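You operate a simulated robot arm through the tools that you are given. There is no shell and no other tool. Be economical: measure what you need, move in short steps, check, and stop when the job is done.

Carry out the task below with a simulated two-armed robot. There is one attempt and no reset: what you move stays moved.

TASK
Wipe up the spill on the top of the long processor with the rag and put it back.

It is judged by the outcome, as a careful person would: the job done as asked, and still so three seconds after it is handed in. It fails if anything else is knocked over, pushed out of place, dropped, spilled or broken.

THE ROBOT
Two 7-joint arms with two-finger parallel grippers on one trunk, on a base that drives. Base frame: it is fixed to the floor where the robot stands at the start and does not move with it; the origin is under the middle of the robot, x ahead of it, y to its left, z up; the surface under the hand at the start is at about z = 1.037. Lengths are in m, angles in degrees, forces in N, time in s.
The left shoulder is at the start at [0.057, 0.174, 1.239], the right one opposite. With the tool pointing down near the work surface each hand reaches from about 0.26 to 0.7 m from the robot's upright axis, wherever it stands, measured 20 degrees to its own side. Payload 3.6 kg a hand.
The tool frame of a hand sits at the grasp point between the pads (the TCP): z along the fingers, y along the line on which they close. The tips reach 0.03 m beyond it. Largest opening 0.11 m; finger width 0.02, thickness 0.01; the body of the gripper, 0.048 by 0.112 m, starts 0.055 m behind the TCP.
Orientation is that of the tool frame in the base frame, as a unit quaternion [x, y, z, w]. With the fingers straight down and closing along the base's y, the tool's x points along the base's -x, its y along +y and its z along -z.

THE INTERFACE
- The arms move only by the tool nudge_tool. It takes "left_steps", "right_steps" or both (then of equal length, played together; a hand with none holds still); each is a list of rows, each a list of 2 entries, a list of its own where there are three numbers: the shift along the tool's x, y, z in units of 400 mm (1.0 is 400 mm), then the turn, a rotation vector about the tool's x, y, z in units of 45 degrees (1.0 is 45 degrees). In form: [[[dx, dy, dz], [wx, wy, wz]], ...]. A call has 1 to 20 rows; each row is the pose to reach, as a shift and turn from the pose commanded when the call began, along the tool's axes at that moment. "left_hand" and "right_hand" are, for a hand that has rows, the gripper command, from -1 (shut) to 1 (fully open), values between in proportion, set as the call begins (left out, the last holds). A call with a number of a shift or a turn outside -1 to 1 is refused whole. Each row takes 0.2 s and may step no farther than 0.05 m and 8.6 degrees from the row before; otherwise, or with a gripper value out of range, the whole call is refused. A pose out of reach is approached as far as the arm can. The call stops where the force on the tool passes 40 N (or 10 N more than at its start, if that is more) or the arm is blocked; 0.2 s more then pass. Each finger travels about 0.153 m/s and halts on what it meets, pressing with about 39 N; the grip force reading is that of the motor and also rises with nothing between the fingers. The clock runs only during rows and for 0.2 s after the last one: add rows that repeat a pose to give the fingers time. It gives the time, the measured TCP pose, the force on the tool (base axes), the opening and the grip force at its end, in the units of the frame above (readings bear some noise), with the torque about the TCP (base axes, N m) and any sound that the robot's microphone picked up.
- Cameras (640 x 400 px; columns grow to the right, rows downward): "scene" is now at [0.1453, -0.0307, 1.4215]; the picture's right is [-0.31, -0.95, 0.00], its down [-0.47, 0.15, -0.87] and it looks along [0.83, -0.27, -0.49] (base axes); focal length 224 px, centre (320, 200). "left" rides on the left gripper at [0.072, -0.017, -0.103] in its tool frame; the picture's right is [0.23, 0.97, 0.00], its down [-0.76, 0.18, -0.62] and it looks along [-0.61, 0.14, 0.78] (tool axes); focal length 222 px, centre (320, 200). "right" rides on the right gripper at [0.072, 0.017, -0.103] in its tool frame; the picture's right is [-0.23, 0.97, 0.00], its down [-0.76, -0.18, -0.62] and it looks along [-0.61, -0.14, 0.78] (tool axes); focal length 222 px, centre (320, 200). There is no depth. A picture from a camera that has moved, and an enlarged one, comes with that camera's place and axes in the base frame and with its lens.
- get_image(camera): a new picture of that camera. It takes no simulated time.
- lift_body(by): slides the trunk up (or, below 0, down) by that many m; the arms and the scene camera ride with it, the base frame stays. It gives what a move gives, with no picture.
- base_move(legs): drives the robot by 1 to 6 legs, each [ahead, left, turn to the left] in m, m and degrees, along the robot's own axes; the way and the turn of a leg run together, so that a leg with both is an arc; at most 1.5 m and 180 degrees a leg. The arms and the cameras ride along, it lands a little off, and it stops where it bumps. It gives what a move gives.
- aim_head(pan, tilt): turns the head with the scene camera to pan (to the left, within 86 degrees either way) and tilt (down, from -29 to 69), counted from straight ahead of the robot. It gives what a move gives.
- zoom(camera, box): a new picture of the part [left, top, right, bottom] of that camera's present view, enlarged. It takes no simulated time.
- hand_in(): hands the job in; it is judged then, once.

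Work in short steps. Places have to be worked out from the pictures, the camera data and where the tool is seen: move nearer, look again, correct. Check each grasp and each placing, and mend what went wrong. You have 120 turns and 92 pictures in all, those below and enlarged ones among them. Open the grippers and draw the arms clear of the work before you hand the job in, unless the task says otherwise; then end with one line.

The tools are called after "Emit:" as a command line: name --argument value ..., lists and objects as JSON in quotes. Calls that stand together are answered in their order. nudge_tool: Moves the arms, as the interface text tells. Its arguments: {"type":"object","properties":{"left_steps":{"type":"array","items":{"type":"array"}},"left_hand":{"type":"number"},"right_steps":{"type":"array","items":{"type":"array"}},"right_hand":{"type":"number"}},"required":[]} The other tools are called the same way: lift_body (by) slides the trunk up or down; base_move (legs) drives the base; aim_head (pan, tilt) turns the head that bears the scene camera; get_image (camera) takes a picture; zoom (camera, box) takes an enlarged picture of a part of a camera's view; hand_in () hands the job in.

At the start:

```text
clock: 0.0
left_eef_pos: [0.4962, 0.1154, 1.2763]
left_orientation: [-0.001, 1.0, 0.0, -0.001]
left_contact_force: [-0.5, -0.1, 0.2]
left_ft_torque: [-0.01, 0.02, 0.03]
left_grip_width: 0.1097
left_gripper_force: 0.2
right_eef_pos: [0.3246, -0.2526, 1.2277]
right_orientation: [0.001, 1.0, 0.0, 0.0]
right_contact_force: [-0.1, 0.0, 0.8]
right_ft_torque: [0.02, 0.0, -0.02]
right_grip_width: 0.1101
right_gripper_force: 0.2
trunk travel left (down, up): [-0.355, 0.408]
robot x, y, heading: [-0.0025, -0.0007, -0.2]
head pan, tilt: [-18.3, 29.4]
```

scene: 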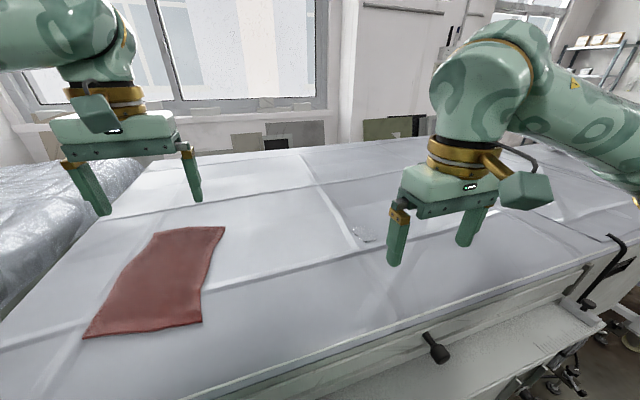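
right: 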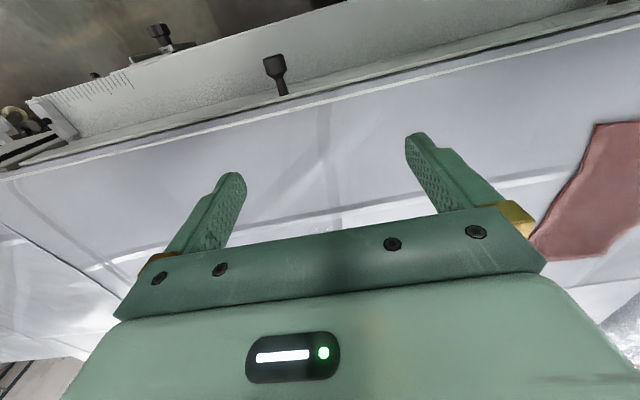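
left: 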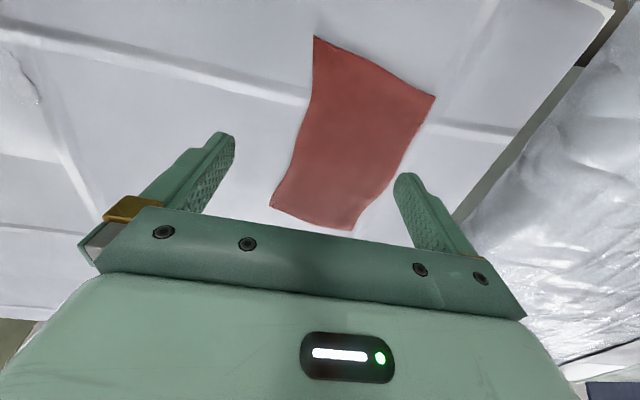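

I see the red rag left of centre and a faint mark near (360,230), which may be the spill. I'll zoom on the scene to find the spill's extent and the rag's.

Emit:
zoom --camera "scene" --box '[280, 140, 480, 280]'

Emit:
zoom --camera "scene" --box '[60, 200, 260, 350]'

```text
2.86 times, centred on (380, 210) of scene
camera zoom: at [0.1453, -0.0307, 1.4215], right [-0.31, -0.95, 0.0], down [-0.47, 0.15, -0.87], along [0.83, -0.27, -0.49], focal length 640 px, centre (149, 171)
```

zoom: 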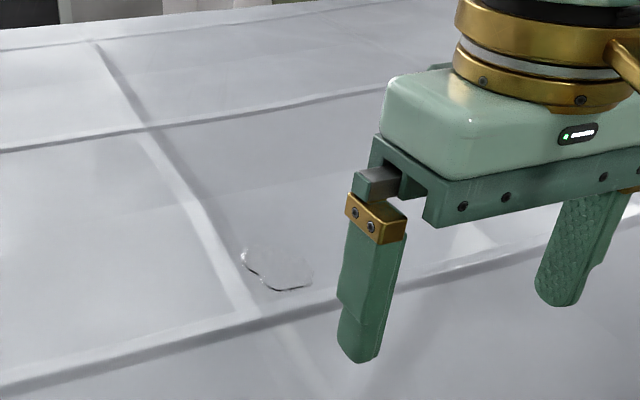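

```text
2.67 times, centred on (160, 275) of scene
camera zoom: at [0.1453, -0.0307, 1.4215], right [-0.31, -0.95, 0.0], down [-0.47, 0.15, -0.87], along [0.83, -0.27, -0.49], focal length 597 px, centre (747, 0)
```

zoom: 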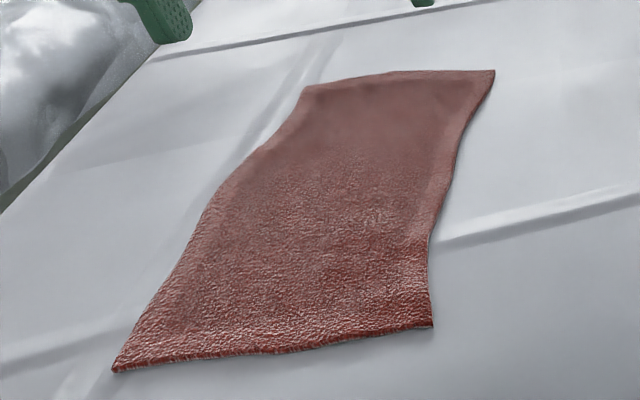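

The spill is a clear puddle about 7×5 cm, centred near (0.578, -0.30). The rag has corners near (0.76,0.255), (0.73,0.066), (0.44,0.093) and (0.47,0.28). I'll shift the base right so the left hand reaches both, then look again.

Emit:
base_move --legs '[[0, -0.15, 0]]'

Emit:
nudge_tool --right_steps '[[[0.05, -0.1, -0.05], [0, 0, 0]], [[0.1, -0.2, -0.1], [0, 0, 0]], [[0.1, -0.3, -0.15], [0, 0, 0]], [[0.1, -0.4, -0.2], [0, 0, 0]]]'

Emit:
get_image --camera "scene"

```text
clock: 1.4
left_eef_pos: [0.4954, -0.0378, 1.2759]
left_orientation: [0.0, 1.0, 0.001, 0.0]
left_contact_force: [0.0, 0.4, 0.8]
left_ft_torque: [0.08, -0.02, 0.01]
left_grip_width: 0.1101
left_gripper_force: 0.1
right_eef_pos: [0.3237, -0.4071, 1.2266]
right_orientation: [0.001, 1.0, 0.001, -0.001]
right_contact_force: [-0.2, -1.4, 0.0]
right_ft_torque: [0.03, -0.02, -0.01]
right_grip_width: 0.11
right_gripper_force: 0.0
trunk travel left (down, up): [-0.355, 0.408]
robot x, y, heading: [-0.0007, -0.1527, -0.2]
head pan, tilt: [-18.3, 29.4]
```

```text
clock: 2.4
left_eef_pos: [0.4929, -0.0375, 1.2772]
left_orientation: [0.0, 1.0, 0.0, 0.001]
left_contact_force: [-0.1, 0.0, 0.6]
left_ft_torque: [-0.01, -0.03, 0.03]
left_grip_width: 0.11
left_gripper_force: 0.1
right_eef_pos: [0.2698, -0.4567, 1.2686]
right_orientation: [0.0, 1.0, -0.002, 0.002]
right_contact_force: [-0.2, -0.3, 0.7]
right_ft_torque: [-0.01, -0.09, -0.01]
right_grip_width: 0.1102
right_gripper_force: 0.1
right hand out of reach, approached as far as the arm can: row 2, 3, 4
trunk travel left (down, up): [-0.355, 0.408]
robot x, y, heading: [-0.0006, -0.1547, -0.1]
head pan, tilt: [-18.3, 29.4]
```

```text
86 pictures are left
camera scene: at [0.1421, -0.1827, 1.422], right [-0.32, -0.95, 0.0], down [-0.46, 0.16, -0.87], along [0.83, -0.28, -0.49], focal length 224 px, centre (320, 200)
```

scene: 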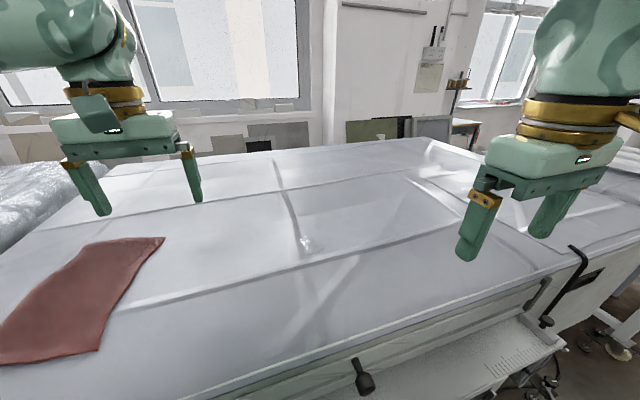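

The puddle again comes out at about (0.585,-0.30). I'll move the left hand above the rag's middle at (0.60, 0.173), z 1.15, and check other surfaces for more spill.

Emit:
nudge_tool --left_steps '[[[-0.05, 0.1, 0.0], [0, 0, 0]], [[-0.1, 0.2, 0.0], [0, 0, 0]], [[-0.15, 0.3, 0.05], [0, 0, 0]], [[-0.2, 0.4, 0.1], [0, 0, 0]], [[-0.25, 0.5, 0.15], [0, 0, 0]], [[-0.2675, 0.526, 0.22], [0, 0, 0]], [[-0.2675, 0.526, 0.3], [0, 0, 0]]]'

Emit:
get_image --camera "left"

Emit:
zoom --camera "scene" --box '[220, 130, 560, 340]'

```text
clock: 4.0
left_eef_pos: [0.6038, 0.1764, 1.156]
left_orientation: [0.001, 1.0, 0.0, 0.0]
left_contact_force: [1.0, 0.4, -0.9]
left_ft_torque: [0.0, -0.03, 0.02]
left_grip_width: 0.11
left_gripper_force: 0.0
right_eef_pos: [0.2739, -0.4558, 1.2692]
right_orientation: [0.0, 1.0, -0.003, 0.0]
right_contact_force: [-0.5, 0.6, -0.4]
right_ft_torque: [-0.03, -0.01, -0.01]
right_grip_width: 0.1098
right_gripper_force: 0.1
trunk travel left (down, up): [-0.355, 0.408]
robot x, y, heading: [0.0008, -0.1525, -0.2]
head pan, tilt: [-18.3, 29.4]
```

```text
85 pictures are left
camera left: at [0.5332, 0.1594, 1.2599], right [-0.23, 0.97, 0.0], down [0.76, 0.18, 0.62], along [0.61, 0.14, -0.78], focal length 222 px, centre (320, 200)
```

left: 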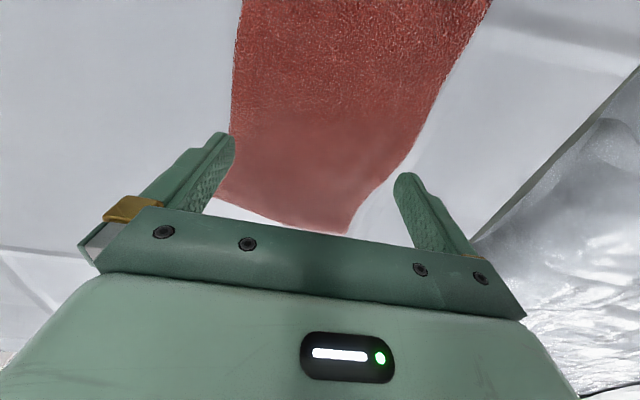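

```text
1.88 times, centred on (390, 235) of scene
camera zoom: at [0.1455, -0.1822, 1.4215], right [-0.32, -0.95, 0.0], down [-0.47, 0.16, -0.87], along [0.83, -0.28, -0.49], focal length 421 px, centre (188, 134)
```

zoom: 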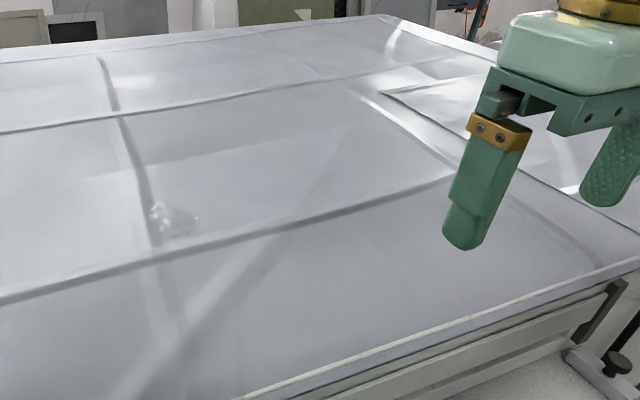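

Rag mid-section spans y≈0.095–0.288 at x=0.6, so its centre is y≈0.19. I'll set the opening to about 6 cm and lower until the tips just touch (tips at table ≈ TCP 1.067).

Emit:
nudge_tool --left_steps '[[[0, 0.035, 0.05], [0, 0, 0]], [[0, 0.035, 0.1], [0, 0, 0]], [[0, 0.035, 0.15], [0, 0, 0]], [[0, 0.035, 0.19], [0, 0, 0]], [[0, 0.035, 0.205], [0, 0, 0]], [[0, 0.035, 0.214], [0, 0, 0]]]' --left_hand 0.1

Emit:
get_image --camera "left"

```text
clock: 5.4
left_eef_pos: [0.6026, 0.1873, 1.0716]
left_orientation: [0.001, 1.0, 0.0, 0.0]
left_contact_force: [0.1, -0.7, 1.1]
left_ft_torque: [0.01, -0.03, 0.0]
left_grip_width: 0.0607
left_gripper_force: 0.1
right_eef_pos: [0.2724, -0.4564, 1.2688]
right_orientation: [0.001, 1.0, -0.002, 0.0]
right_contact_force: [0.1, 0.1, 0.2]
right_ft_torque: [-0.03, 0.04, 0.02]
right_grip_width: 0.1101
right_gripper_force: 0.0
trunk travel left (down, up): [-0.355, 0.408]
robot x, y, heading: [-0.0029, -0.1496, -0.2]
head pan, tilt: [-18.3, 29.4]
```

```text
83 pictures are left
camera left: at [0.5315, 0.1705, 1.1757], right [-0.23, 0.97, 0.0], down [0.76, 0.18, 0.62], along [0.61, 0.14, -0.78], focal length 222 px, centre (320, 200)
```

left: 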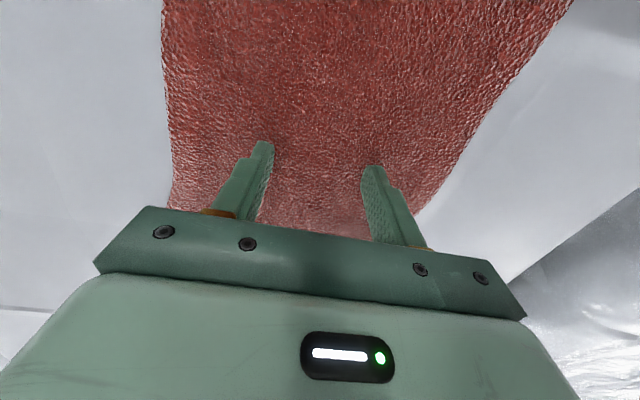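

No contact yet. I'll go down in tiny steps until a light force shows.

Emit:
nudge_tool --left_steps '[[[0, 0, 0.004], [0, 0, 0]], [[0, 0, 0.008], [0, 0, 0]], [[0, 0, 0.012], [0, 0, 0]]]'

```text
clock: 6.2
left_eef_pos: [0.602, 0.1874, 1.0687]
left_orientation: [0.0, 1.0, 0.0, 0.004]
left_contact_force: [6.1, 3.7, 28.8]
left_ft_torque: [0.14, -0.17, -0.01]
left_grip_width: 0.0605
left_gripper_force: 0.2
right_eef_pos: [0.2708, -0.4586, 1.2697]
right_orientation: [0.0, 1.0, -0.001, 0.001]
right_contact_force: [0.6, 0.6, 0.8]
right_ft_torque: [0.0, 0.02, -0.02]
right_grip_width: 0.1101
right_gripper_force: 0.1
trunk travel left (down, up): [-0.355, 0.408]
robot x, y, heading: [0.0001, -0.154, -0.4]
head pan, tilt: [-18.3, 29.4]
```

Contact: about 29 N on the rag at TCP z 1.069. I'll ease slightly and close to pinch a fold.

Emit:
nudge_tool --left_steps '[[[0, 0, -0.002], [0, 0, 0]], [[0, 0, -0.002], [0, 0, 0]], [[0, 0, -0.002], [0, 0, 0]]]' --left_hand -1

Emit:
get_image --camera "left"

```text
clock: 7.0
left_eef_pos: [0.6, 0.1846, 1.07]
left_orientation: [0.001, 1.0, 0.0, 0.002]
left_contact_force: [-2.7, -3.8, 31.0]
left_ft_torque: [-0.04, 0.08, 0.0]
left_grip_width: 0.0073
left_gripper_force: 39.0
right_eef_pos: [0.2699, -0.4587, 1.27]
right_orientation: [0.001, 1.0, -0.001, 0.002]
right_contact_force: [-0.2, -0.1, 1.1]
right_ft_torque: [-0.02, 0.0, -0.01]
right_grip_width: 0.1099
right_gripper_force: 0.1
trunk travel left (down, up): [-0.355, 0.408]
robot x, y, heading: [-0.0015, -0.1483, -0.3]
head pan, tilt: [-18.3, 29.4]
```

```text
82 pictures are left
camera left: at [0.5288, 0.1681, 1.1735], right [-0.23, 0.97, 0.0], down [0.76, 0.18, 0.63], along [0.61, 0.14, -0.78], focal length 222 px, centre (320, 200)
```

left: 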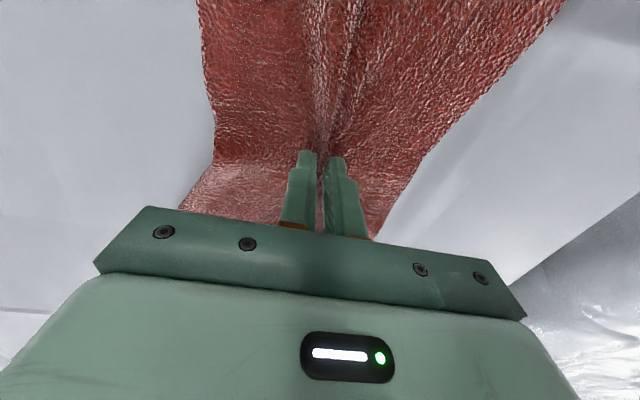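

The cloth folded and is gripped (width 7 mm, 39 N). I'll lift it 12 cm and check.

Emit:
nudge_tool --left_steps '[[[0, 0, -0.04], [0, 0, 0]], [[0, 0, -0.1], [0, 0, 0]], [[0, 0, -0.16], [0, 0, 0]], [[0, 0, -0.22], [0, 0, 0]], [[0, 0, -0.3], [0, 0, 0]], [[0, 0, -0.3], [0, 0, 0]]]'

Emit:
aim_head --pan 5 --tilt 35

Emit:
get_image --camera "scene"

```text
clock: 8.4
left_eef_pos: [0.6037, 0.1862, 1.1858]
left_orientation: [0.001, 1.0, 0.0, 0.0]
left_contact_force: [0.6, 0.5, -0.4]
left_ft_torque: [0.03, 0.02, -0.08]
left_grip_width: 0.0066
left_gripper_force: 39.3
right_eef_pos: [0.2724, -0.4558, 1.2684]
right_orientation: [0.001, 1.0, -0.003, 0.0]
right_contact_force: [-0.3, -0.3, -0.4]
right_ft_torque: [-0.03, 0.0, 0.0]
right_grip_width: 0.1099
right_gripper_force: 0.0
trunk travel left (down, up): [-0.355, 0.408]
robot x, y, heading: [0.001, -0.1493, -0.1]
head pan, tilt: [-18.3, 29.4]
```

```text
clock: 9.2
left_eef_pos: [0.6032, 0.1865, 1.1864]
left_orientation: [0.001, 1.0, 0.001, 0.0]
left_contact_force: [-0.1, -0.4, -1.0]
left_ft_torque: [0.01, 0.0, -0.06]
left_grip_width: 0.0064
left_gripper_force: 39.1
right_eef_pos: [0.2729, -0.4572, 1.2696]
right_orientation: [0.001, 1.0, -0.002, -0.001]
right_contact_force: [1.3, 0.4, 0.1]
right_ft_torque: [0.02, 0.02, 0.0]
right_grip_width: 0.1101
right_gripper_force: 0.1
trunk travel left (down, up): [-0.355, 0.408]
robot x, y, heading: [-0.0009, -0.1526, -0.2]
head pan, tilt: [5.0, 35.0]
```

```text
81 pictures are left
camera scene: at [0.1468, -0.1465, 1.4129], right [0.08, -1.0, 0.0], down [-0.57, -0.05, -0.82], along [0.82, 0.07, -0.57], focal length 224 px, centre (320, 200)
```

scene: 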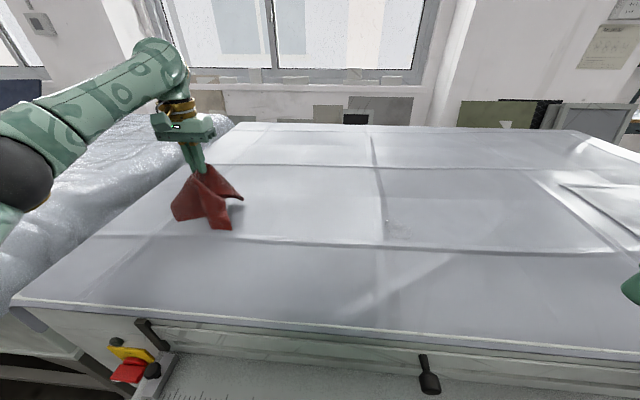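

The rag hangs nicely from the fingers. I'll carry it right to above the spill (≈0.582, -0.295).

Emit:
nudge_tool --left_steps '[[[0, -0.1, -0.05], [0, 0, 0]], [[0, -0.2, -0.05], [0, 0, 0]], [[0, -0.3, -0.05], [0, 0, 0]], [[0, -0.4, -0.05], [0, 0, 0]], [[0, -0.5, -0.05], [0, 0, 0]], [[0, -0.6, -0.05], [0, 0, 0]], [[0, -0.7, -0.05], [0, 0, 0]], [[0.02, -0.8, -0.05], [0, 0, 0]], [[0.04, -0.9, -0.05], [0, 0, 0]], [[0.05, -1.0, -0.05], [0, 0, 0]]]'

Emit:
get_image --camera "scene"

```text
clock: 11.4
left_eef_pos: [0.5766, -0.1678, 1.2123]
left_orientation: [0.001, 1.0, 0.001, 0.001]
left_contact_force: [-1.2, -1.0, -0.5]
left_ft_torque: [0.11, -0.06, -0.05]
left_grip_width: 0.0069
left_gripper_force: 38.5
left hand out of reach, approached as far as the arm can: row 8, 9, 10
right_eef_pos: [0.2727, -0.4598, 1.2685]
right_orientation: [0.001, 1.0, -0.001, 0.001]
right_contact_force: [-0.3, -1.0, -0.2]
right_ft_torque: [0.05, -0.02, 0.01]
right_grip_width: 0.1101
right_gripper_force: 0.1
trunk travel left (down, up): [-0.355, 0.408]
robot x, y, heading: [0.0007, -0.1528, -0.2]
head pan, tilt: [5.0, 35.0]
```

```text
80 pictures are left
camera scene: at [0.1449, -0.1501, 1.4131], right [0.08, -1.0, 0.0], down [-0.57, -0.05, -0.82], along [0.82, 0.07, -0.57], focal length 224 px, centre (320, 200)
```

scene: 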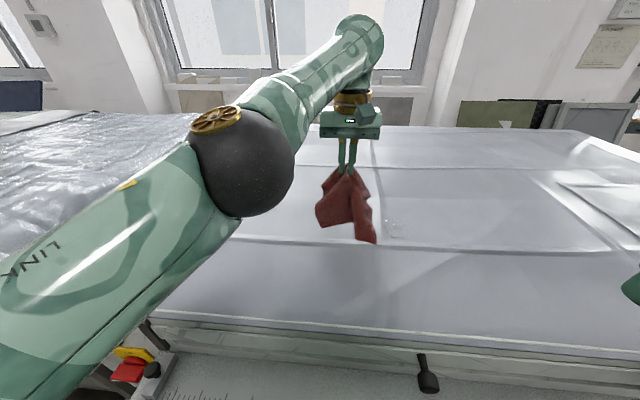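

The left arm's reach ended at y≈-0.168, so I'll drive the base another 0.2 m to the right with the rag held.

Emit:
base_move --legs '[[0, -0.2, 0]]'

Emit:
nudge_tool --left_steps '[[[0, 0, 0], [0, 0, 0]]]'

Emit:
get_image --camera "scene"

```text
clock: 13.1
left_eef_pos: [0.5784, -0.3649, 1.2135]
left_orientation: [0.0, 1.0, 0.0, 0.0]
left_contact_force: [0.4, -0.7, -1.2]
left_ft_torque: [0.07, -0.03, -0.1]
left_grip_width: 0.0066
left_gripper_force: 38.8
right_eef_pos: [0.2737, -0.6609, 1.2679]
right_orientation: [-0.002, 1.0, -0.001, 0.0]
right_contact_force: [-0.4, -0.3, -0.6]
right_ft_torque: [0.0, -0.04, -0.04]
right_grip_width: 0.1099
right_gripper_force: 0.0
trunk travel left (down, up): [-0.355, 0.408]
robot x, y, heading: [0.0021, -0.355, 0.0]
head pan, tilt: [5.0, 35.0]
```

```text
clock: 13.5
left_eef_pos: [0.5783, -0.3637, 1.2122]
left_orientation: [0.0, 1.0, 0.0, 0.001]
left_contact_force: [0.2, -0.7, -0.6]
left_ft_torque: [0.0, 0.01, -0.08]
left_grip_width: 0.0068
left_gripper_force: 38.9
right_eef_pos: [0.2734, -0.6598, 1.2686]
right_orientation: [-0.001, 1.0, -0.002, 0.0]
right_contact_force: [-0.1, 1.2, -0.3]
right_ft_torque: [0.0, 0.01, 0.02]
right_grip_width: 0.1098
right_gripper_force: 0.1
trunk travel left (down, up): [-0.355, 0.408]
robot x, y, heading: [-0.0024, -0.3579, 0.2]
head pan, tilt: [5.0, 35.0]
```

```text
79 pictures are left
camera scene: at [0.1466, -0.3487, 1.4128], right [0.09, -1.0, 0.0], down [-0.57, -0.05, -0.82], along [0.82, 0.07, -0.57], focal length 224 px, centre (320, 200)
```

scene: 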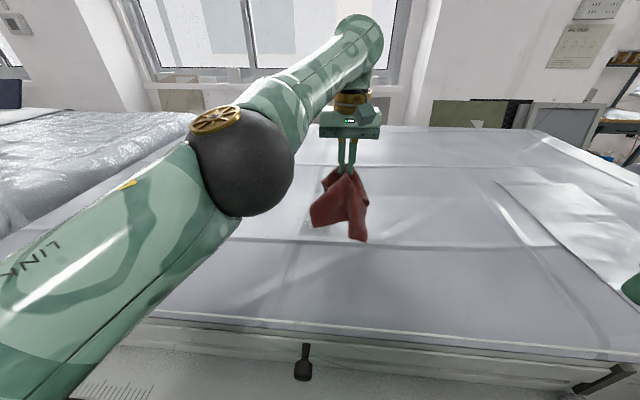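

Commanded pose equals measured now. The rag is just right of the puddle. I'll lower it until it presses the table at (0.578,-0.364).

Emit:
nudge_tool --left_steps '[[[0, 0, 0.08], [0, 0, 0]], [[0, 0, 0.16], [0, 0, 0]], [[0, 0, 0.24], [0, 0, 0]], [[0, 0, 0.3], [0, 0, 0]], [[0, 0, 0.33], [0, 0, 0]], [[0, 0, 0.345], [0, 0, 0]], [[0, 0, 0.352], [0, 0, 0]], [[0, 0, 0.358], [0, 0, 0]]]'

Emit:
get_image --camera "scene"

```text
clock: 15.3
left_eef_pos: [0.6014, -0.3632, 1.0753]
left_orientation: [-0.001, 1.0, 0.001, 0.001]
left_contact_force: [0.6, -0.5, 20.4]
left_ft_torque: [0.0, 0.0, -0.05]
left_grip_width: 0.0067
left_gripper_force: 39.4
left hand out of reach, approached as far as the arm can: row 1, 2, 3, 4, 5, 6, 7, 8
right_eef_pos: [0.2723, -0.6592, 1.2697]
right_orientation: [-0.001, 1.0, -0.002, 0.0]
right_contact_force: [-0.2, -0.5, 0.5]
right_ft_torque: [-0.02, 0.02, 0.02]
right_grip_width: 0.1101
right_gripper_force: 0.0
trunk travel left (down, up): [-0.355, 0.408]
robot x, y, heading: [-0.002, -0.3527, -0.1]
head pan, tilt: [5.0, 35.0]
```

```text
78 pictures are left
camera scene: at [0.1446, -0.3491, 1.4132], right [0.09, -1.0, 0.0], down [-0.57, -0.05, -0.82], along [0.82, 0.07, -0.57], focal length 224 px, centre (320, 200)
```

scene: 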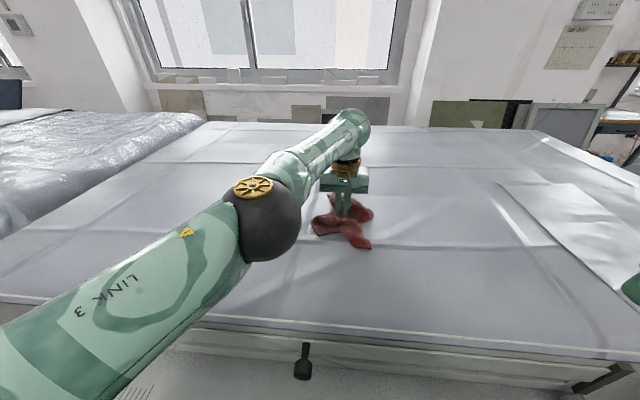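

About 20 N of contact at z 1.075. Now I sweep left across the puddle and slightly inward in x.

Emit:
nudge_tool --left_steps '[[[0, 0.06, 0], [0, 0, 0]], [[0, 0.12, 0], [0, 0, 0]], [[0, 0.18, 0], [0, 0, 0]], [[0, 0.24, 0], [0, 0, 0]], [[0, 0.3, 0], [0, 0, 0]], [[0, 0.36, 0], [0, 0, 0]]]'

Emit:
get_image --camera "scene"

```text
clock: 16.7
left_eef_pos: [0.6324, -0.277, 1.0776]
left_orientation: [0.0, 1.0, 0.001, 0.0]
left_contact_force: [-0.9, -1.1, 10.4]
left_ft_torque: [0.02, 0.07, -0.05]
left_grip_width: 0.0069
left_gripper_force: 39.1
left hand out of reach, approached as far as the arm can: row 1, 2, 3, 4, 5, 6
right_eef_pos: [0.2729, -0.6604, 1.2692]
right_orientation: [-0.001, 1.0, -0.002, 0.001]
right_contact_force: [0.2, -0.8, 0.3]
right_ft_torque: [0.03, 0.02, 0.03]
right_grip_width: 0.11
right_gripper_force: 0.0
trunk travel left (down, up): [-0.355, 0.408]
robot x, y, heading: [-0.0019, -0.3569, 0.0]
head pan, tilt: [5.0, 35.0]
```

```text
77 pictures are left
camera scene: at [0.1454, -0.3496, 1.413], right [0.09, -1.0, 0.0], down [-0.57, -0.05, -0.82], along [0.82, 0.07, -0.57], focal length 224 px, centre (320, 200)
```

scene: 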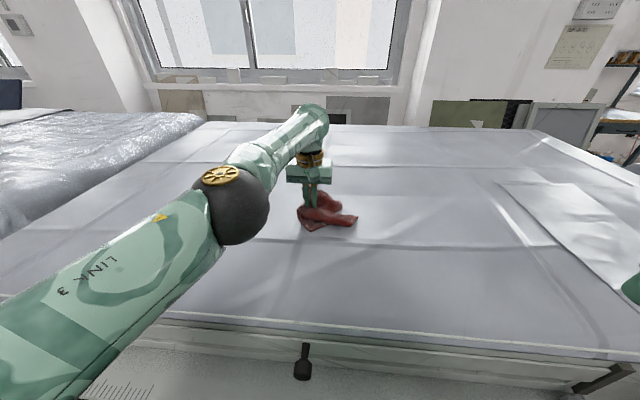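

The arm is near a joint limit here (drifted to x 0.632). I'll lift, and move the base further right so the spill lies in the arm's comfortable zone.

Emit:
nudge_tool --left_steps '[[[0.0, 0.03, -0.1], [0, 0, 0]], [[0.02, 0.06, -0.2], [0, 0, 0]], [[0.05, 0.12, -0.3], [0, 0, 0]], [[0.08, 0.2, -0.35], [0, 0, 0]], [[0.1, 0.28, -0.35], [0, 0, 0]], [[0.1, 0.38, -0.35], [0, 0, 0]]]'

Emit:
base_move --legs '[[0, -0.18, 0]]'

Emit:
get_image --camera "scene"

```text
clock: 18.1
left_eef_pos: [0.619, -0.1243, 1.2603]
left_orientation: [-0.001, 1.0, -0.002, 0.0]
left_contact_force: [-0.6, 0.9, -1.1]
left_ft_torque: [0.0, -0.03, -0.09]
left_grip_width: 0.0065
left_gripper_force: 38.6
left hand out of reach, approached as far as the arm can: row 2, 3, 4, 5, 6
right_eef_pos: [0.2727, -0.6554, 1.2703]
right_orientation: [-0.001, 1.0, -0.004, 0.001]
right_contact_force: [0.2, 0.3, 0.1]
right_ft_torque: [-0.04, 0.0, -0.02]
right_grip_width: 0.1101
right_gripper_force: 0.1
trunk travel left (down, up): [-0.355, 0.408]
robot x, y, heading: [0.0014, -0.3509, -0.0]
head pan, tilt: [5.0, 35.0]
```

```text
clock: 19.6
left_eef_pos: [0.6182, -0.3071, 1.2593]
left_orientation: [-0.003, 1.0, 0.0, -0.001]
left_contact_force: [0.0, -0.7, -0.6]
left_ft_torque: [0.04, 0.01, -0.05]
left_grip_width: 0.0068
left_gripper_force: 38.9
right_eef_pos: [0.2748, -0.8391, 1.269]
right_orientation: [-0.003, 1.0, -0.002, 0.001]
right_contact_force: [0.3, -0.7, 0.9]
right_ft_torque: [0.03, -0.03, 0.0]
right_grip_width: 0.1097
right_gripper_force: 0.1
trunk travel left (down, up): [-0.355, 0.408]
robot x, y, heading: [-0.0, -0.5352, 0.1]
head pan, tilt: [5.0, 35.0]
```

```text
76 pictures are left
camera scene: at [0.1469, -0.5291, 1.4128], right [0.09, -1.0, 0.0], down [-0.57, -0.05, -0.82], along [0.82, 0.07, -0.57], focal length 224 px, centre (320, 200)
```

scene: 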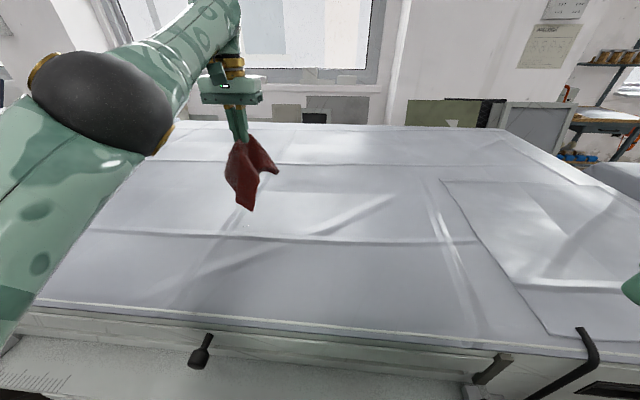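

The hand is now at (0.618,-0.307,1.259) in a better zone. I'll zoom in on the spill to see what remains.

Emit:
zoom --camera "scene" --box '[160, 180, 340, 290]'

```text
3.56 times, centred on (250, 235) of scene
camera zoom: at [0.1469, -0.5291, 1.4128], right [0.09, -1.0, 0.0], down [-0.57, -0.05, -0.82], along [0.82, 0.07, -0.57], focal length 796 px, centre (569, 76)
```

zoom: 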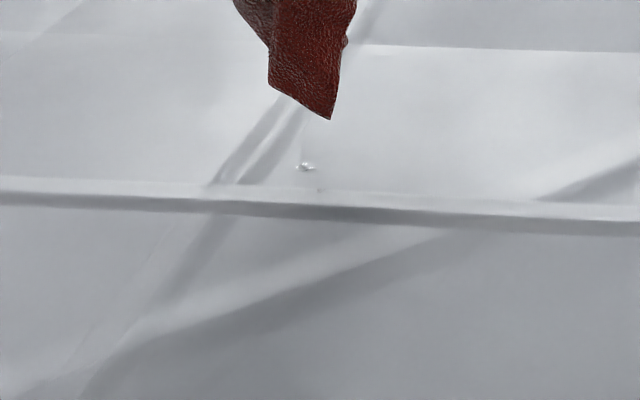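

Most is gone; small drops remain near (0.557,-0.305) and (0.535,-0.323). I'll lower at about (0.565,-0.26) and then sweep over them.

Emit:
nudge_tool --left_steps '[[[0.05, 0.05, 0.06], [0, 0, 0]], [[0.1, 0.1, 0.12], [0, 0, 0]], [[0.13, 0.12, 0.2], [0, 0, 0]], [[0.13, 0.12, 0.3], [0, 0, 0]], [[0.13, 0.12, 0.38], [0, 0, 0]], [[0.13, 0.12, 0.43], [0, 0, 0]], [[0.13, 0.12, 0.45], [0, 0, 0]], [[0.13, 0.12, 0.46], [0, 0, 0]]]'

```text
clock: 21.4
left_eef_pos: [0.6546, -0.2495, 1.0841]
left_orientation: [-0.002, 1.0, 0.0, -0.002]
left_contact_force: [0.1, 0.0, 1.7]
left_ft_torque: [0.0, 0.03, -0.08]
left_grip_width: 0.0066
left_gripper_force: 38.8
left hand out of reach, approached as far as the arm can: row 1, 2, 3, 4, 5, 6, 7, 8
right_eef_pos: [0.275, -0.8367, 1.2687]
right_orientation: [-0.003, 1.0, -0.003, 0.0]
right_contact_force: [-0.3, -0.2, 0.5]
right_ft_torque: [-0.01, 0.04, -0.03]
right_grip_width: 0.1098
right_gripper_force: 0.0
trunk travel left (down, up): [-0.355, 0.408]
robot x, y, heading: [-0.0007, -0.5326, 0.1]
head pan, tilt: [5.0, 35.0]
```

It landed farther out than asked (x 0.655) — the arm seems to be against a joint limit from the cross-body move. I'll try pulling straight back toward the robot, slightly raised.

Emit:
nudge_tool --left_steps '[[[0.03, 0.04, -0.05], [0, 0, 0]], [[0.06, 0.08, -0.1], [0, 0, 0]], [[0.1, 0.12, -0.15], [0, 0, 0]], [[0.14, 0.16, -0.15], [0, 0, 0]], [[0.18, 0.16, -0.15], [0, 0, 0]], [[0.2, 0.16, -0.15], [0, 0, 0]]]'

Emit:
get_image --camera "scene"

```text
clock: 22.8
left_eef_pos: [0.6363, -0.1811, 1.1544]
left_orientation: [-0.002, 1.0, 0.0, -0.003]
left_contact_force: [-0.9, 0.8, -1.1]
left_ft_torque: [0.01, 0.02, -0.08]
left_grip_width: 0.0069
left_gripper_force: 39.0
left hand out of reach, approached as far as the arm can: row 1, 2, 3, 4, 5, 6
right_eef_pos: [0.2749, -0.8375, 1.2683]
right_orientation: [-0.003, 1.0, -0.002, 0.0]
right_contact_force: [-0.2, 0.2, -0.4]
right_ft_torque: [0.0, -0.03, -0.02]
right_grip_width: 0.1101
right_gripper_force: 0.1
trunk travel left (down, up): [-0.355, 0.408]
robot x, y, heading: [-0.0014, -0.5329, 0.2]
head pan, tilt: [5.0, 35.0]
```

```text
74 pictures are left
camera scene: at [0.147, -0.5277, 1.4128], right [0.09, -1.0, 0.0], down [-0.57, -0.05, -0.82], along [0.82, 0.07, -0.57], focal length 224 px, centre (320, 200)
```

scene: 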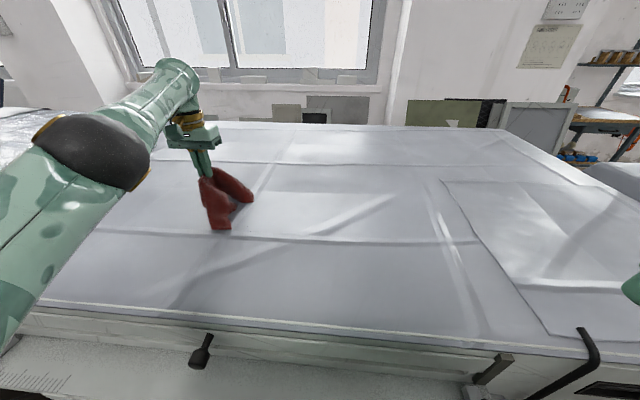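

Still constrained. I'll raise the hand toward its original comfortable pose (relative ≈(0.5,0.2,1.28)) to free the joints.

Emit:
nudge_tool --left_steps '[[[0, 0, -0.1], [0, 0, 0]], [[0, 0, -0.2], [0, 0, 0]], [[0, 0, -0.3], [0, 0, 0]], [[0.1, 0, -0.3], [0, 0, 0]], [[0.2, 0, -0.3], [0, 0, 0]], [[0.3, 0, -0.3], [0, 0, 0]], [[0.34, 0, -0.3], [0, 0, 0]], [[0.34, 0, -0.3], [0, 0, 0]]]'

```text
clock: 24.6
left_eef_pos: [0.5851, -0.1629, 1.3045]
left_orientation: [-0.002, 1.0, 0.0, -0.002]
left_contact_force: [-0.1, -0.2, 0.6]
left_ft_torque: [0.04, 0.02, -0.02]
left_grip_width: 0.0068
left_gripper_force: 38.9
left hand out of reach, approached as far as the arm can: row 1, 2, 3, 5, 6, 7, 8
right_eef_pos: [0.2752, -0.8371, 1.2691]
right_orientation: [-0.003, 1.0, -0.003, 0.0]
right_contact_force: [-0.1, 0.1, 0.6]
right_ft_torque: [0.0, 0.0, -0.04]
right_grip_width: 0.1101
right_gripper_force: 0.1
trunk travel left (down, up): [-0.355, 0.408]
robot x, y, heading: [0.0031, -0.5306, 0.3]
head pan, tilt: [5.0, 35.0]
```

Still limited. I'll test whether a yaw about the tool axis frees it, +17°, while asking to pull inward.

Emit:
nudge_tool --left_steps '[[[0.0, 0, 0], [0, 0, 0.19]], [[0.0, 0, 0], [0, 0, 0.38]], [[0.1, 0, 0], [0, 0, 0.38]], [[0.2, 0, 0], [0, 0, 0.38]], [[0.2, 0, 0], [0, 0, 0.38]]]'

Emit:
get_image --camera "scene"

```text
clock: 25.8
left_eef_pos: [0.5763, -0.1582, 1.3204]
left_orientation: [0.146, 0.989, -0.001, -0.001]
left_contact_force: [0.5, -0.1, -0.1]
left_ft_torque: [-0.01, 0.02, 0.17]
left_grip_width: 0.0065
left_gripper_force: 39.4
left hand out of reach, approached as far as the arm can: row 3, 4, 5
right_eef_pos: [0.2751, -0.8359, 1.269]
right_orientation: [-0.002, 1.0, -0.003, 0.0]
right_contact_force: [-0.2, -0.3, 0.8]
right_ft_torque: [0.0, 0.02, 0.0]
right_grip_width: 0.11
right_gripper_force: 0.1
trunk travel left (down, up): [-0.355, 0.408]
robot x, y, heading: [-0.0006, -0.5352, 0.1]
head pan, tilt: [5.0, 35.0]
```

```text
73 pictures are left
camera scene: at [0.1472, -0.5278, 1.4128], right [0.09, -1.0, 0.0], down [-0.57, -0.05, -0.82], along [0.82, 0.07, -0.57], focal length 224 px, centre (320, 200)
```

scene: 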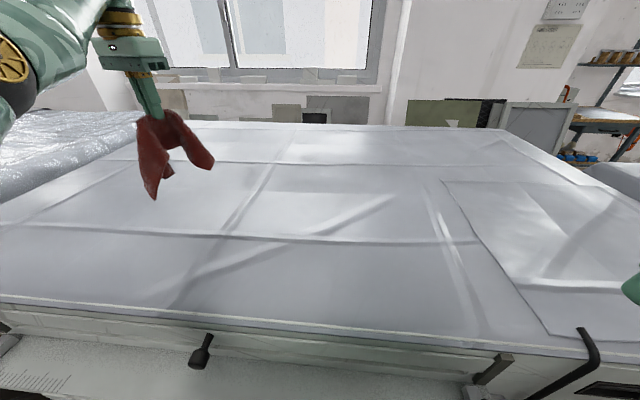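

The elbow has sunk low and the wrist bend limit blocks retraction. Raising the trunk should bring the forearm level; I'll lift 0.2 m, then bring the hand down and undo the yaw.

Emit:
lift_body --by 0.2

Emit:
nudge_tool --left_steps '[[[0.0, 0, 0.1], [0, 0, -0.19]], [[0.0, 0, 0.2], [0, 0, -0.38]], [[0.0, 0, 0.3], [0, 0, -0.38]], [[0.0, 0, 0.4], [0, 0, -0.38]], [[0.0, 0, 0.5], [0, 0, -0.38]], [[0.0, 0, 0.6], [0, 0, -0.38]], [[0.0, 0, 0.7], [0, 0, -0.38]]]'

Emit:
get_image --camera "scene"

```text
clock: 27.9
left_eef_pos: [0.5351, -0.1587, 1.5661]
left_orientation: [0.146, 0.988, 0.006, 0.043]
left_contact_force: [-0.3, 0.8, -0.7]
left_ft_torque: [-0.03, 0.04, 0.13]
left_grip_width: 0.0062
left_gripper_force: 38.5
right_eef_pos: [0.2757, -0.8381, 1.4695]
right_orientation: [-0.003, 1.0, -0.003, 0.0]
right_contact_force: [-1.0, -0.5, 1.0]
right_ft_torque: [-0.01, 0.02, -0.02]
right_grip_width: 0.11
right_gripper_force: 0.0
trunk travel left (down, up): [-0.555, 0.208]
robot x, y, heading: [0.0012, -0.5329, 0.0]
head pan, tilt: [5.0, 35.0]
```

```text
clock: 29.5
left_eef_pos: [0.6223, -0.1421, 1.2914]
left_orientation: [-0.002, 0.999, -0.001, 0.042]
left_contact_force: [0.1, 0.3, -0.5]
left_ft_torque: [0.01, -0.02, -0.14]
left_grip_width: 0.0067
left_gripper_force: 39.3
left hand out of reach, approached as far as the arm can: row 1, 2, 3, 4, 5, 6, 7
right_eef_pos: [0.2759, -0.8353, 1.4689]
right_orientation: [-0.003, 1.0, -0.002, 0.0]
right_contact_force: [1.2, 0.4, 0.7]
right_ft_torque: [-0.01, 0.05, -0.01]
right_grip_width: 0.1101
right_gripper_force: 0.0
trunk travel left (down, up): [-0.555, 0.208]
robot x, y, heading: [0.0013, -0.5317, 0.2]
head pan, tilt: [5.0, 35.0]
```

```text
72 pictures are left
camera scene: at [0.1066, -0.5274, 1.6142], right [0.09, -1.0, 0.0], down [-0.57, -0.05, -0.82], along [0.82, 0.07, -0.57], focal length 224 px, centre (320, 200)
```

scene: 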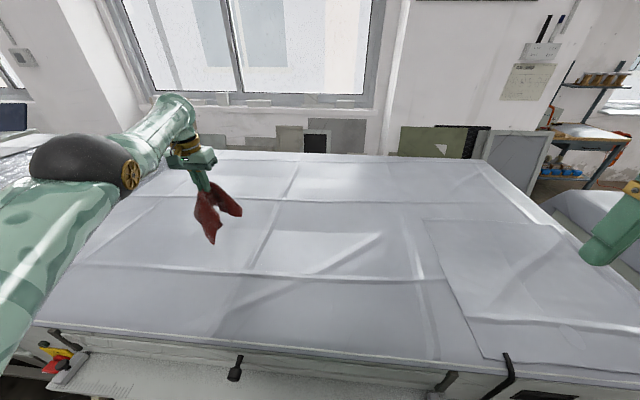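

Forearm slopes up, so the wrist is over-bent; tilting the fingers forward should relieve it. I'll tilt ~20° (−y turn) while lowering and pulling inward.

Emit:
nudge_tool --left_steps '[[[0.0, 0, 0.0], [0, -0.18, 0]], [[0.0, 0, 0.0], [0, -0.36, 0]], [[0.05, 0, 0.05], [0, -0.4, 0]], [[0.1, 0, 0.1], [0, -0.4, 0]], [[0.15, 0, 0.15], [0, -0.4, 0]]]'

```text
clock: 30.7
left_eef_pos: [0.6712, -0.1142, 1.2249]
left_orientation: [-0.001, 0.98, 0.0, 0.198]
left_contact_force: [0.4, 0.2, 0.4]
left_ft_torque: [0.05, 0.02, -0.13]
left_grip_width: 0.0064
left_gripper_force: 38.9
left hand out of reach, approached as far as the arm can: row 1, 2, 3, 4, 5
right_eef_pos: [0.2739, -0.8377, 1.4679]
right_orientation: [-0.002, 1.0, -0.003, -0.001]
right_contact_force: [0.1, 0.5, 0.5]
right_ft_torque: [-0.01, 0.02, 0.0]
right_grip_width: 0.1101
right_gripper_force: 0.0
trunk travel left (down, up): [-0.555, 0.208]
robot x, y, heading: [-0.0001, -0.5341, 0.3]
head pan, tilt: [5.0, 35.0]
```

The shoulder–wrist distance has stayed nearly constant (~0.62 m), so the elbow is stuck straight (singular). I'll reach outward to full stretch first, then pull back in, so the elbow can bend.

Emit:
nudge_tool --left_steps '[[[-0.1, 0, 0.0], [0, 0.18, 0]], [[-0.2, 0, 0.0], [0, 0.36, 0]], [[-0.3, 0, 0.0], [0, 0.4, 0]], [[-0.4, 0, 0.0], [0, 0.4, 0]], [[-0.3, 0, 0.0], [0, 0.4, 0]], [[-0.2, 0, 0.0], [0, 0.4, 0]], [[-0.1, 0, 0.0], [0, 0.4, 0]], [[0.0, 0, 0.0], [0, 0.4, 0]], [[0.1, 0, 0.0], [0, 0.4, 0]], [[0.2, 0, 0], [0, 0.4, 0]], [[0.3, 0, 0], [0, 0.4, 0]]]'

Emit:
get_image --camera "scene"

```text
clock: 33.1
left_eef_pos: [0.6034, -0.0938, 1.1717]
left_orientation: [-0.002, 0.999, 0.0, 0.043]
left_contact_force: [-0.6, -0.8, -0.9]
left_ft_torque: [-0.01, -0.03, -0.15]
left_grip_width: 0.0065
left_gripper_force: 39.0
left hand out of reach, approached as far as the arm can: row 1, 2, 3, 4, 5, 6, 7, 8, 9, 10, 11
right_eef_pos: [0.2748, -0.8367, 1.4694]
right_orientation: [-0.003, 1.0, -0.002, 0.0]
right_contact_force: [0.0, 0.3, 0.0]
right_ft_torque: [0.03, -0.01, 0.02]
right_grip_width: 0.1102
right_gripper_force: 0.0
trunk travel left (down, up): [-0.555, 0.208]
robot x, y, heading: [0.0036, -0.5367, 0.1]
head pan, tilt: [5.0, 35.0]
```

```text
71 pictures are left
camera scene: at [0.1054, -0.5268, 1.6143], right [0.09, -1.0, 0.0], down [-0.57, -0.05, -0.82], along [0.82, 0.07, -0.57], focal length 224 px, centre (320, 200)
```

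scene: 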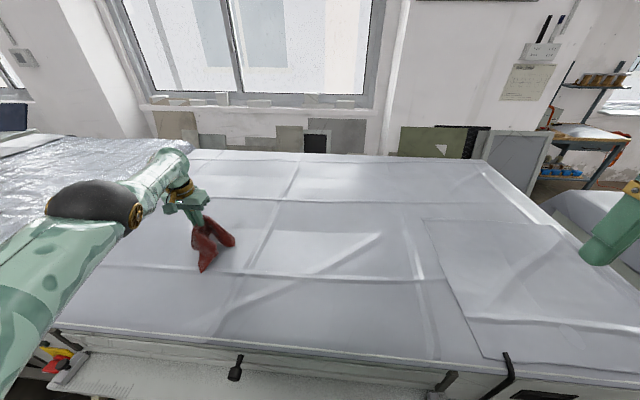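

Still stuck on the sphere. One try with a much larger inward request, to push the solver out of the straight-elbow state.

Emit:
nudge_tool --left_steps '[[[0.1, 0, -0.05], [0, 0, 0]], [[0.2, 0, -0.1], [0, 0, 0]], [[0.3, 0, -0.1], [0, 0, 0]], [[0.4, 0, -0.1], [0, 0, 0]], [[0.5, 0, -0.1], [0, 0, 0]], [[0.6, 0, -0.1], [0, 0, 0]], [[0.7, 0, -0.1], [0, 0, 0]], [[0.7, 0, -0.1], [0, 0, 0]]]'

```text
clock: 34.9
left_eef_pos: [0.5193, 0.0528, 1.1313]
left_orientation: [-0.002, 0.999, -0.001, 0.042]
left_contact_force: [0.5, 0.1, -0.8]
left_ft_torque: [0.04, -0.01, -0.11]
left_grip_width: 0.0068
left_gripper_force: 38.9
left hand out of reach, approached as far as the arm can: row 1, 2, 3, 4, 5, 6, 7, 8
right_eef_pos: [0.2759, -0.8379, 1.4679]
right_orientation: [-0.003, 1.0, -0.002, 0.0]
right_contact_force: [0.1, 0.1, -0.5]
right_ft_torque: [0.03, 0.04, 0.0]
right_grip_width: 0.1099
right_gripper_force: 0.0
trunk travel left (down, up): [-0.555, 0.208]
robot x, y, heading: [-0.0005, -0.5331, 0.3]
head pan, tilt: [5.0, 35.0]
```

Still straight. I'll ask for a purely radial stretch from here, as its own call, then a purely radial retraction.

Emit:
nudge_tool --left_steps '[[[-0.09, 0.08, 0.02], [0, 0, 0]], [[-0.18, 0.16, 0.04], [0, 0, 0]], [[-0.18, 0.16, 0.04], [0, 0, 0]]]'

Emit:
nudge_tool --left_steps '[[[0.05, -0.04, -0.01], [0, 0, 0]], [[0.1, -0.08, -0.02], [0, 0, 0]], [[0.15, -0.12, -0.03], [0, 0, 0]], [[0.2, -0.16, -0.04], [0, 0, 0]], [[0.25, -0.2, -0.05], [0, 0, 0]], [[0.3, -0.24, -0.06], [0, 0, 0]]]'

```text
clock: 35.7
left_eef_pos: [0.5127, 0.066, 1.1429]
left_orientation: [-0.002, 0.999, 0.0, 0.042]
left_contact_force: [-0.3, -0.1, -0.1]
left_ft_torque: [-0.03, -0.03, -0.12]
left_grip_width: 0.0067
left_gripper_force: 38.7
left hand out of reach, approached as far as the arm can: row 1, 2, 3
right_eef_pos: [0.273, -0.8372, 1.4696]
right_orientation: [-0.004, 1.0, -0.003, 0.0]
right_contact_force: [-1.1, -0.2, 0.9]
right_ft_torque: [0.02, -0.01, 0.01]
right_grip_width: 0.11
right_gripper_force: 0.0
trunk travel left (down, up): [-0.555, 0.208]
robot x, y, heading: [0.0035, -0.5355, 0.3]
head pan, tilt: [5.0, 35.0]
```

```text
clock: 37.1
left_eef_pos: [0.3908, -0.0275, 1.1576]
left_orientation: [-0.002, 0.999, 0.0, 0.043]
left_contact_force: [-0.4, -0.3, -0.7]
left_ft_torque: [0.03, 0.0, -0.11]
left_grip_width: 0.0065
left_gripper_force: 39.0
right_eef_pos: [0.2741, -0.8369, 1.469]
right_orientation: [-0.002, 1.0, -0.003, 0.001]
right_contact_force: [-0.3, -0.1, 0.7]
right_ft_torque: [-0.02, -0.02, 0.01]
right_grip_width: 0.11
right_gripper_force: 0.1
trunk travel left (down, up): [-0.555, 0.208]
robot x, y, heading: [-0.0036, -0.5303, 0.2]
head pan, tilt: [5.0, 35.0]
```

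Freed: it now follows commands exactly. I'll raise the hand, fix the 5° tilt, then lower the trunk back to its original height.

Emit:
nudge_tool --left_steps '[[[0, -0.05, -0.1], [0, 0.11, 0]], [[0, -0.1, -0.2], [0, 0.11, 0]], [[0, -0.2, -0.28], [0, 0.11, 0]], [[0, -0.3, -0.34], [0, 0.11, 0]], [[-0.05, -0.4, -0.4], [0, 0.11, 0]], [[-0.1, -0.5, -0.45], [0, 0.11, 0]], [[-0.15, -0.56, -0.5], [0, 0.11, 0]], [[-0.2, -0.56, -0.55], [0, 0.11, 0]]]'

Emit:
lift_body --by -0.2

Emit:
get_image --camera "scene"

```text
refused: row 3 steps farther than a row can; nothing moved
```

```text
clock: 38.2
left_eef_pos: [0.3914, -0.0252, 1.0799]
left_orientation: [-0.001, 0.999, 0.003, 0.051]
left_contact_force: [-6.7, -1.3, 21.8]
left_ft_torque: [-0.09, 0.26, -0.1]
left_grip_width: 0.0068
left_gripper_force: 39.2
right_eef_pos: [0.2742, -0.8394, 1.381]
right_orientation: [-0.004, 1.0, -0.001, 0.0]
right_contact_force: [1.3, 0.1, -0.1]
right_ft_torque: [-0.02, 0.0, 0.01]
right_grip_width: 0.11
right_gripper_force: 0.1
trunk travel left (down, up): [-0.469, 0.294]
robot x, y, heading: [0.0004, -0.5348, 0.3]
head pan, tilt: [5.0, 35.0]
stopped: the force on the tool passed its limit at 60 N (the readings are from after the stop); the commanded pose is now the measured one
```

```text
70 pictures are left
camera scene: at [0.1148, -0.5304, 1.5277], right [0.09, -1.0, 0.0], down [-0.57, -0.05, -0.82], along [0.82, 0.08, -0.57], focal length 224 px, centre (320, 200)
```

scene: 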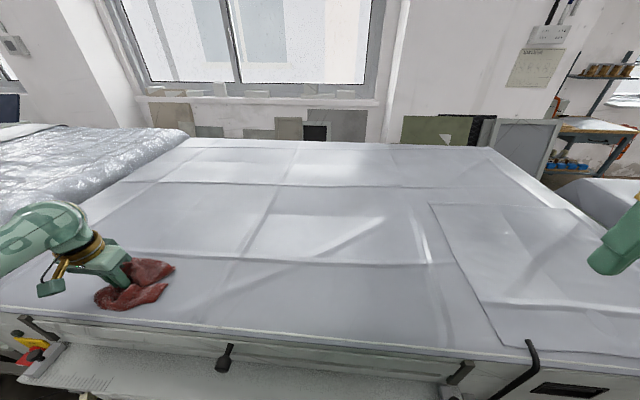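

The nudge was refused and the trunk lowered the rag softly onto the table, stopping by itself; nothing disturbed. I'll raise the hand now with smaller rows, moving toward the spill.

Emit:
nudge_tool --left_steps '[[[0, 0, -0.1], [0, 0.05, 0]], [[0, 0, -0.2], [0, 0.11, 0]], [[0, -0.08, -0.28], [0, 0.11, 0]], [[0, -0.16, -0.36], [0, 0.11, 0]], [[-0.03, -0.26, -0.4], [0, 0.11, 0]], [[-0.08, -0.36, -0.43], [0, 0.11, 0]], [[-0.13, -0.45, -0.46], [0, 0.11, 0]], [[-0.18, -0.52, -0.5], [0, 0.11, 0]]]'

```text
clock: 40.0
left_eef_pos: [0.449, -0.2323, 1.2805]
left_orientation: [-0.003, 1.0, 0.001, 0.004]
left_contact_force: [-0.7, -0.7, -0.5]
left_ft_torque: [0.01, -0.05, -0.11]
left_grip_width: 0.0064
left_gripper_force: 38.6
right_eef_pos: [0.2764, -0.8378, 1.3814]
right_orientation: [-0.002, 1.0, -0.002, -0.002]
right_contact_force: [-0.5, -0.4, -0.3]
right_ft_torque: [0.01, 0.01, -0.01]
right_grip_width: 0.1101
right_gripper_force: 0.1
trunk travel left (down, up): [-0.469, 0.294]
robot x, y, heading: [0.0006, -0.5371, 0.2]
head pan, tilt: [5.0, 35.0]
```

All following well. Lower the trunk the remaining 0.11 m and view the spill.

Emit:
lift_body --by -0.112

Emit:
get_image --camera "scene"

Emit:
zoom --camera "scene" --box '[160, 180, 340, 290]'

```text
clock: 41.5
left_eef_pos: [0.4464, -0.2324, 1.1714]
left_orientation: [-0.001, 1.0, 0.001, 0.005]
left_contact_force: [0.2, 0.0, 0.3]
left_ft_torque: [0.03, -0.04, -0.1]
left_grip_width: 0.0063
left_gripper_force: 39.2
right_eef_pos: [0.276, -0.836, 1.2692]
right_orientation: [-0.003, 1.0, -0.003, -0.001]
right_contact_force: [0.1, 0.3, 0.3]
right_ft_torque: [0.01, 0.0, 0.0]
right_grip_width: 0.11
right_gripper_force: 0.0
trunk travel left (down, up): [-0.357, 0.406]
robot x, y, heading: [0.0039, -0.5369, 0.4]
head pan, tilt: [5.0, 35.0]
```

```text
69 pictures are left
camera scene: at [0.1457, -0.5277, 1.4152], right [0.09, -1.0, 0.0], down [-0.57, -0.05, -0.82], along [0.82, 0.07, -0.57], focal length 224 px, centre (320, 200)
```

scene: 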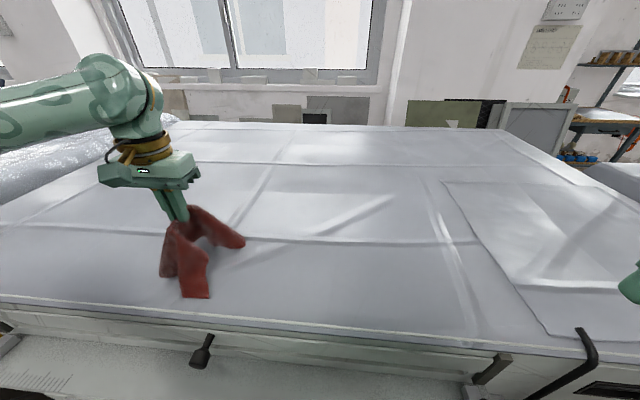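

```text
3.56 times, centred on (250, 235) of scene
camera zoom: at [0.1457, -0.5277, 1.4152], right [0.09, -1.0, 0.0], down [-0.57, -0.05, -0.82], along [0.82, 0.07, -0.57], focal length 796 px, centre (569, 76)
```

zoom: 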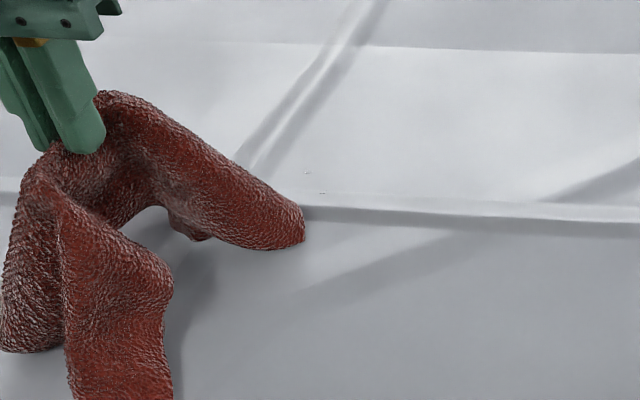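

The elbow is bent again and only two tiny specks remain near (0.557,-0.305) and (0.535,-0.323). I'll move to (0.557,-0.25) and lower until contact.

Emit:
nudge_tool --left_steps '[[[-0.09, -0.02, 0], [0, 0, 0]], [[-0.18, -0.04, 0], [0, 0, 0]], [[-0.277, -0.044, 0.04], [0, 0, 0]], [[-0.277, -0.044, 0.12], [0, 0, 0]], [[-0.277, -0.044, 0.19], [0, 0, 0]], [[-0.277, -0.044, 0.225], [0, 0, 0]], [[-0.277, -0.044, 0.24], [0, 0, 0]], [[-0.277, -0.044, 0.248], [0, 0, 0]]]'

```text
clock: 43.2
left_eef_pos: [0.557, -0.2504, 1.0757]
left_orientation: [-0.002, 1.0, 0.0, 0.009]
left_contact_force: [4.4, 1.1, 37.4]
left_ft_torque: [-0.19, -0.31, -0.03]
left_grip_width: 0.0068
left_gripper_force: 38.5
right_eef_pos: [0.2727, -0.8393, 1.2709]
right_orientation: [-0.003, 1.0, -0.001, 0.0]
right_contact_force: [-0.1, -0.1, 0.1]
right_ft_torque: [-0.01, 0.03, -0.04]
right_grip_width: 0.11
right_gripper_force: 0.1
trunk travel left (down, up): [-0.357, 0.406]
robot x, y, heading: [0.0021, -0.5342, 0.1]
head pan, tilt: [5.0, 35.0]
```

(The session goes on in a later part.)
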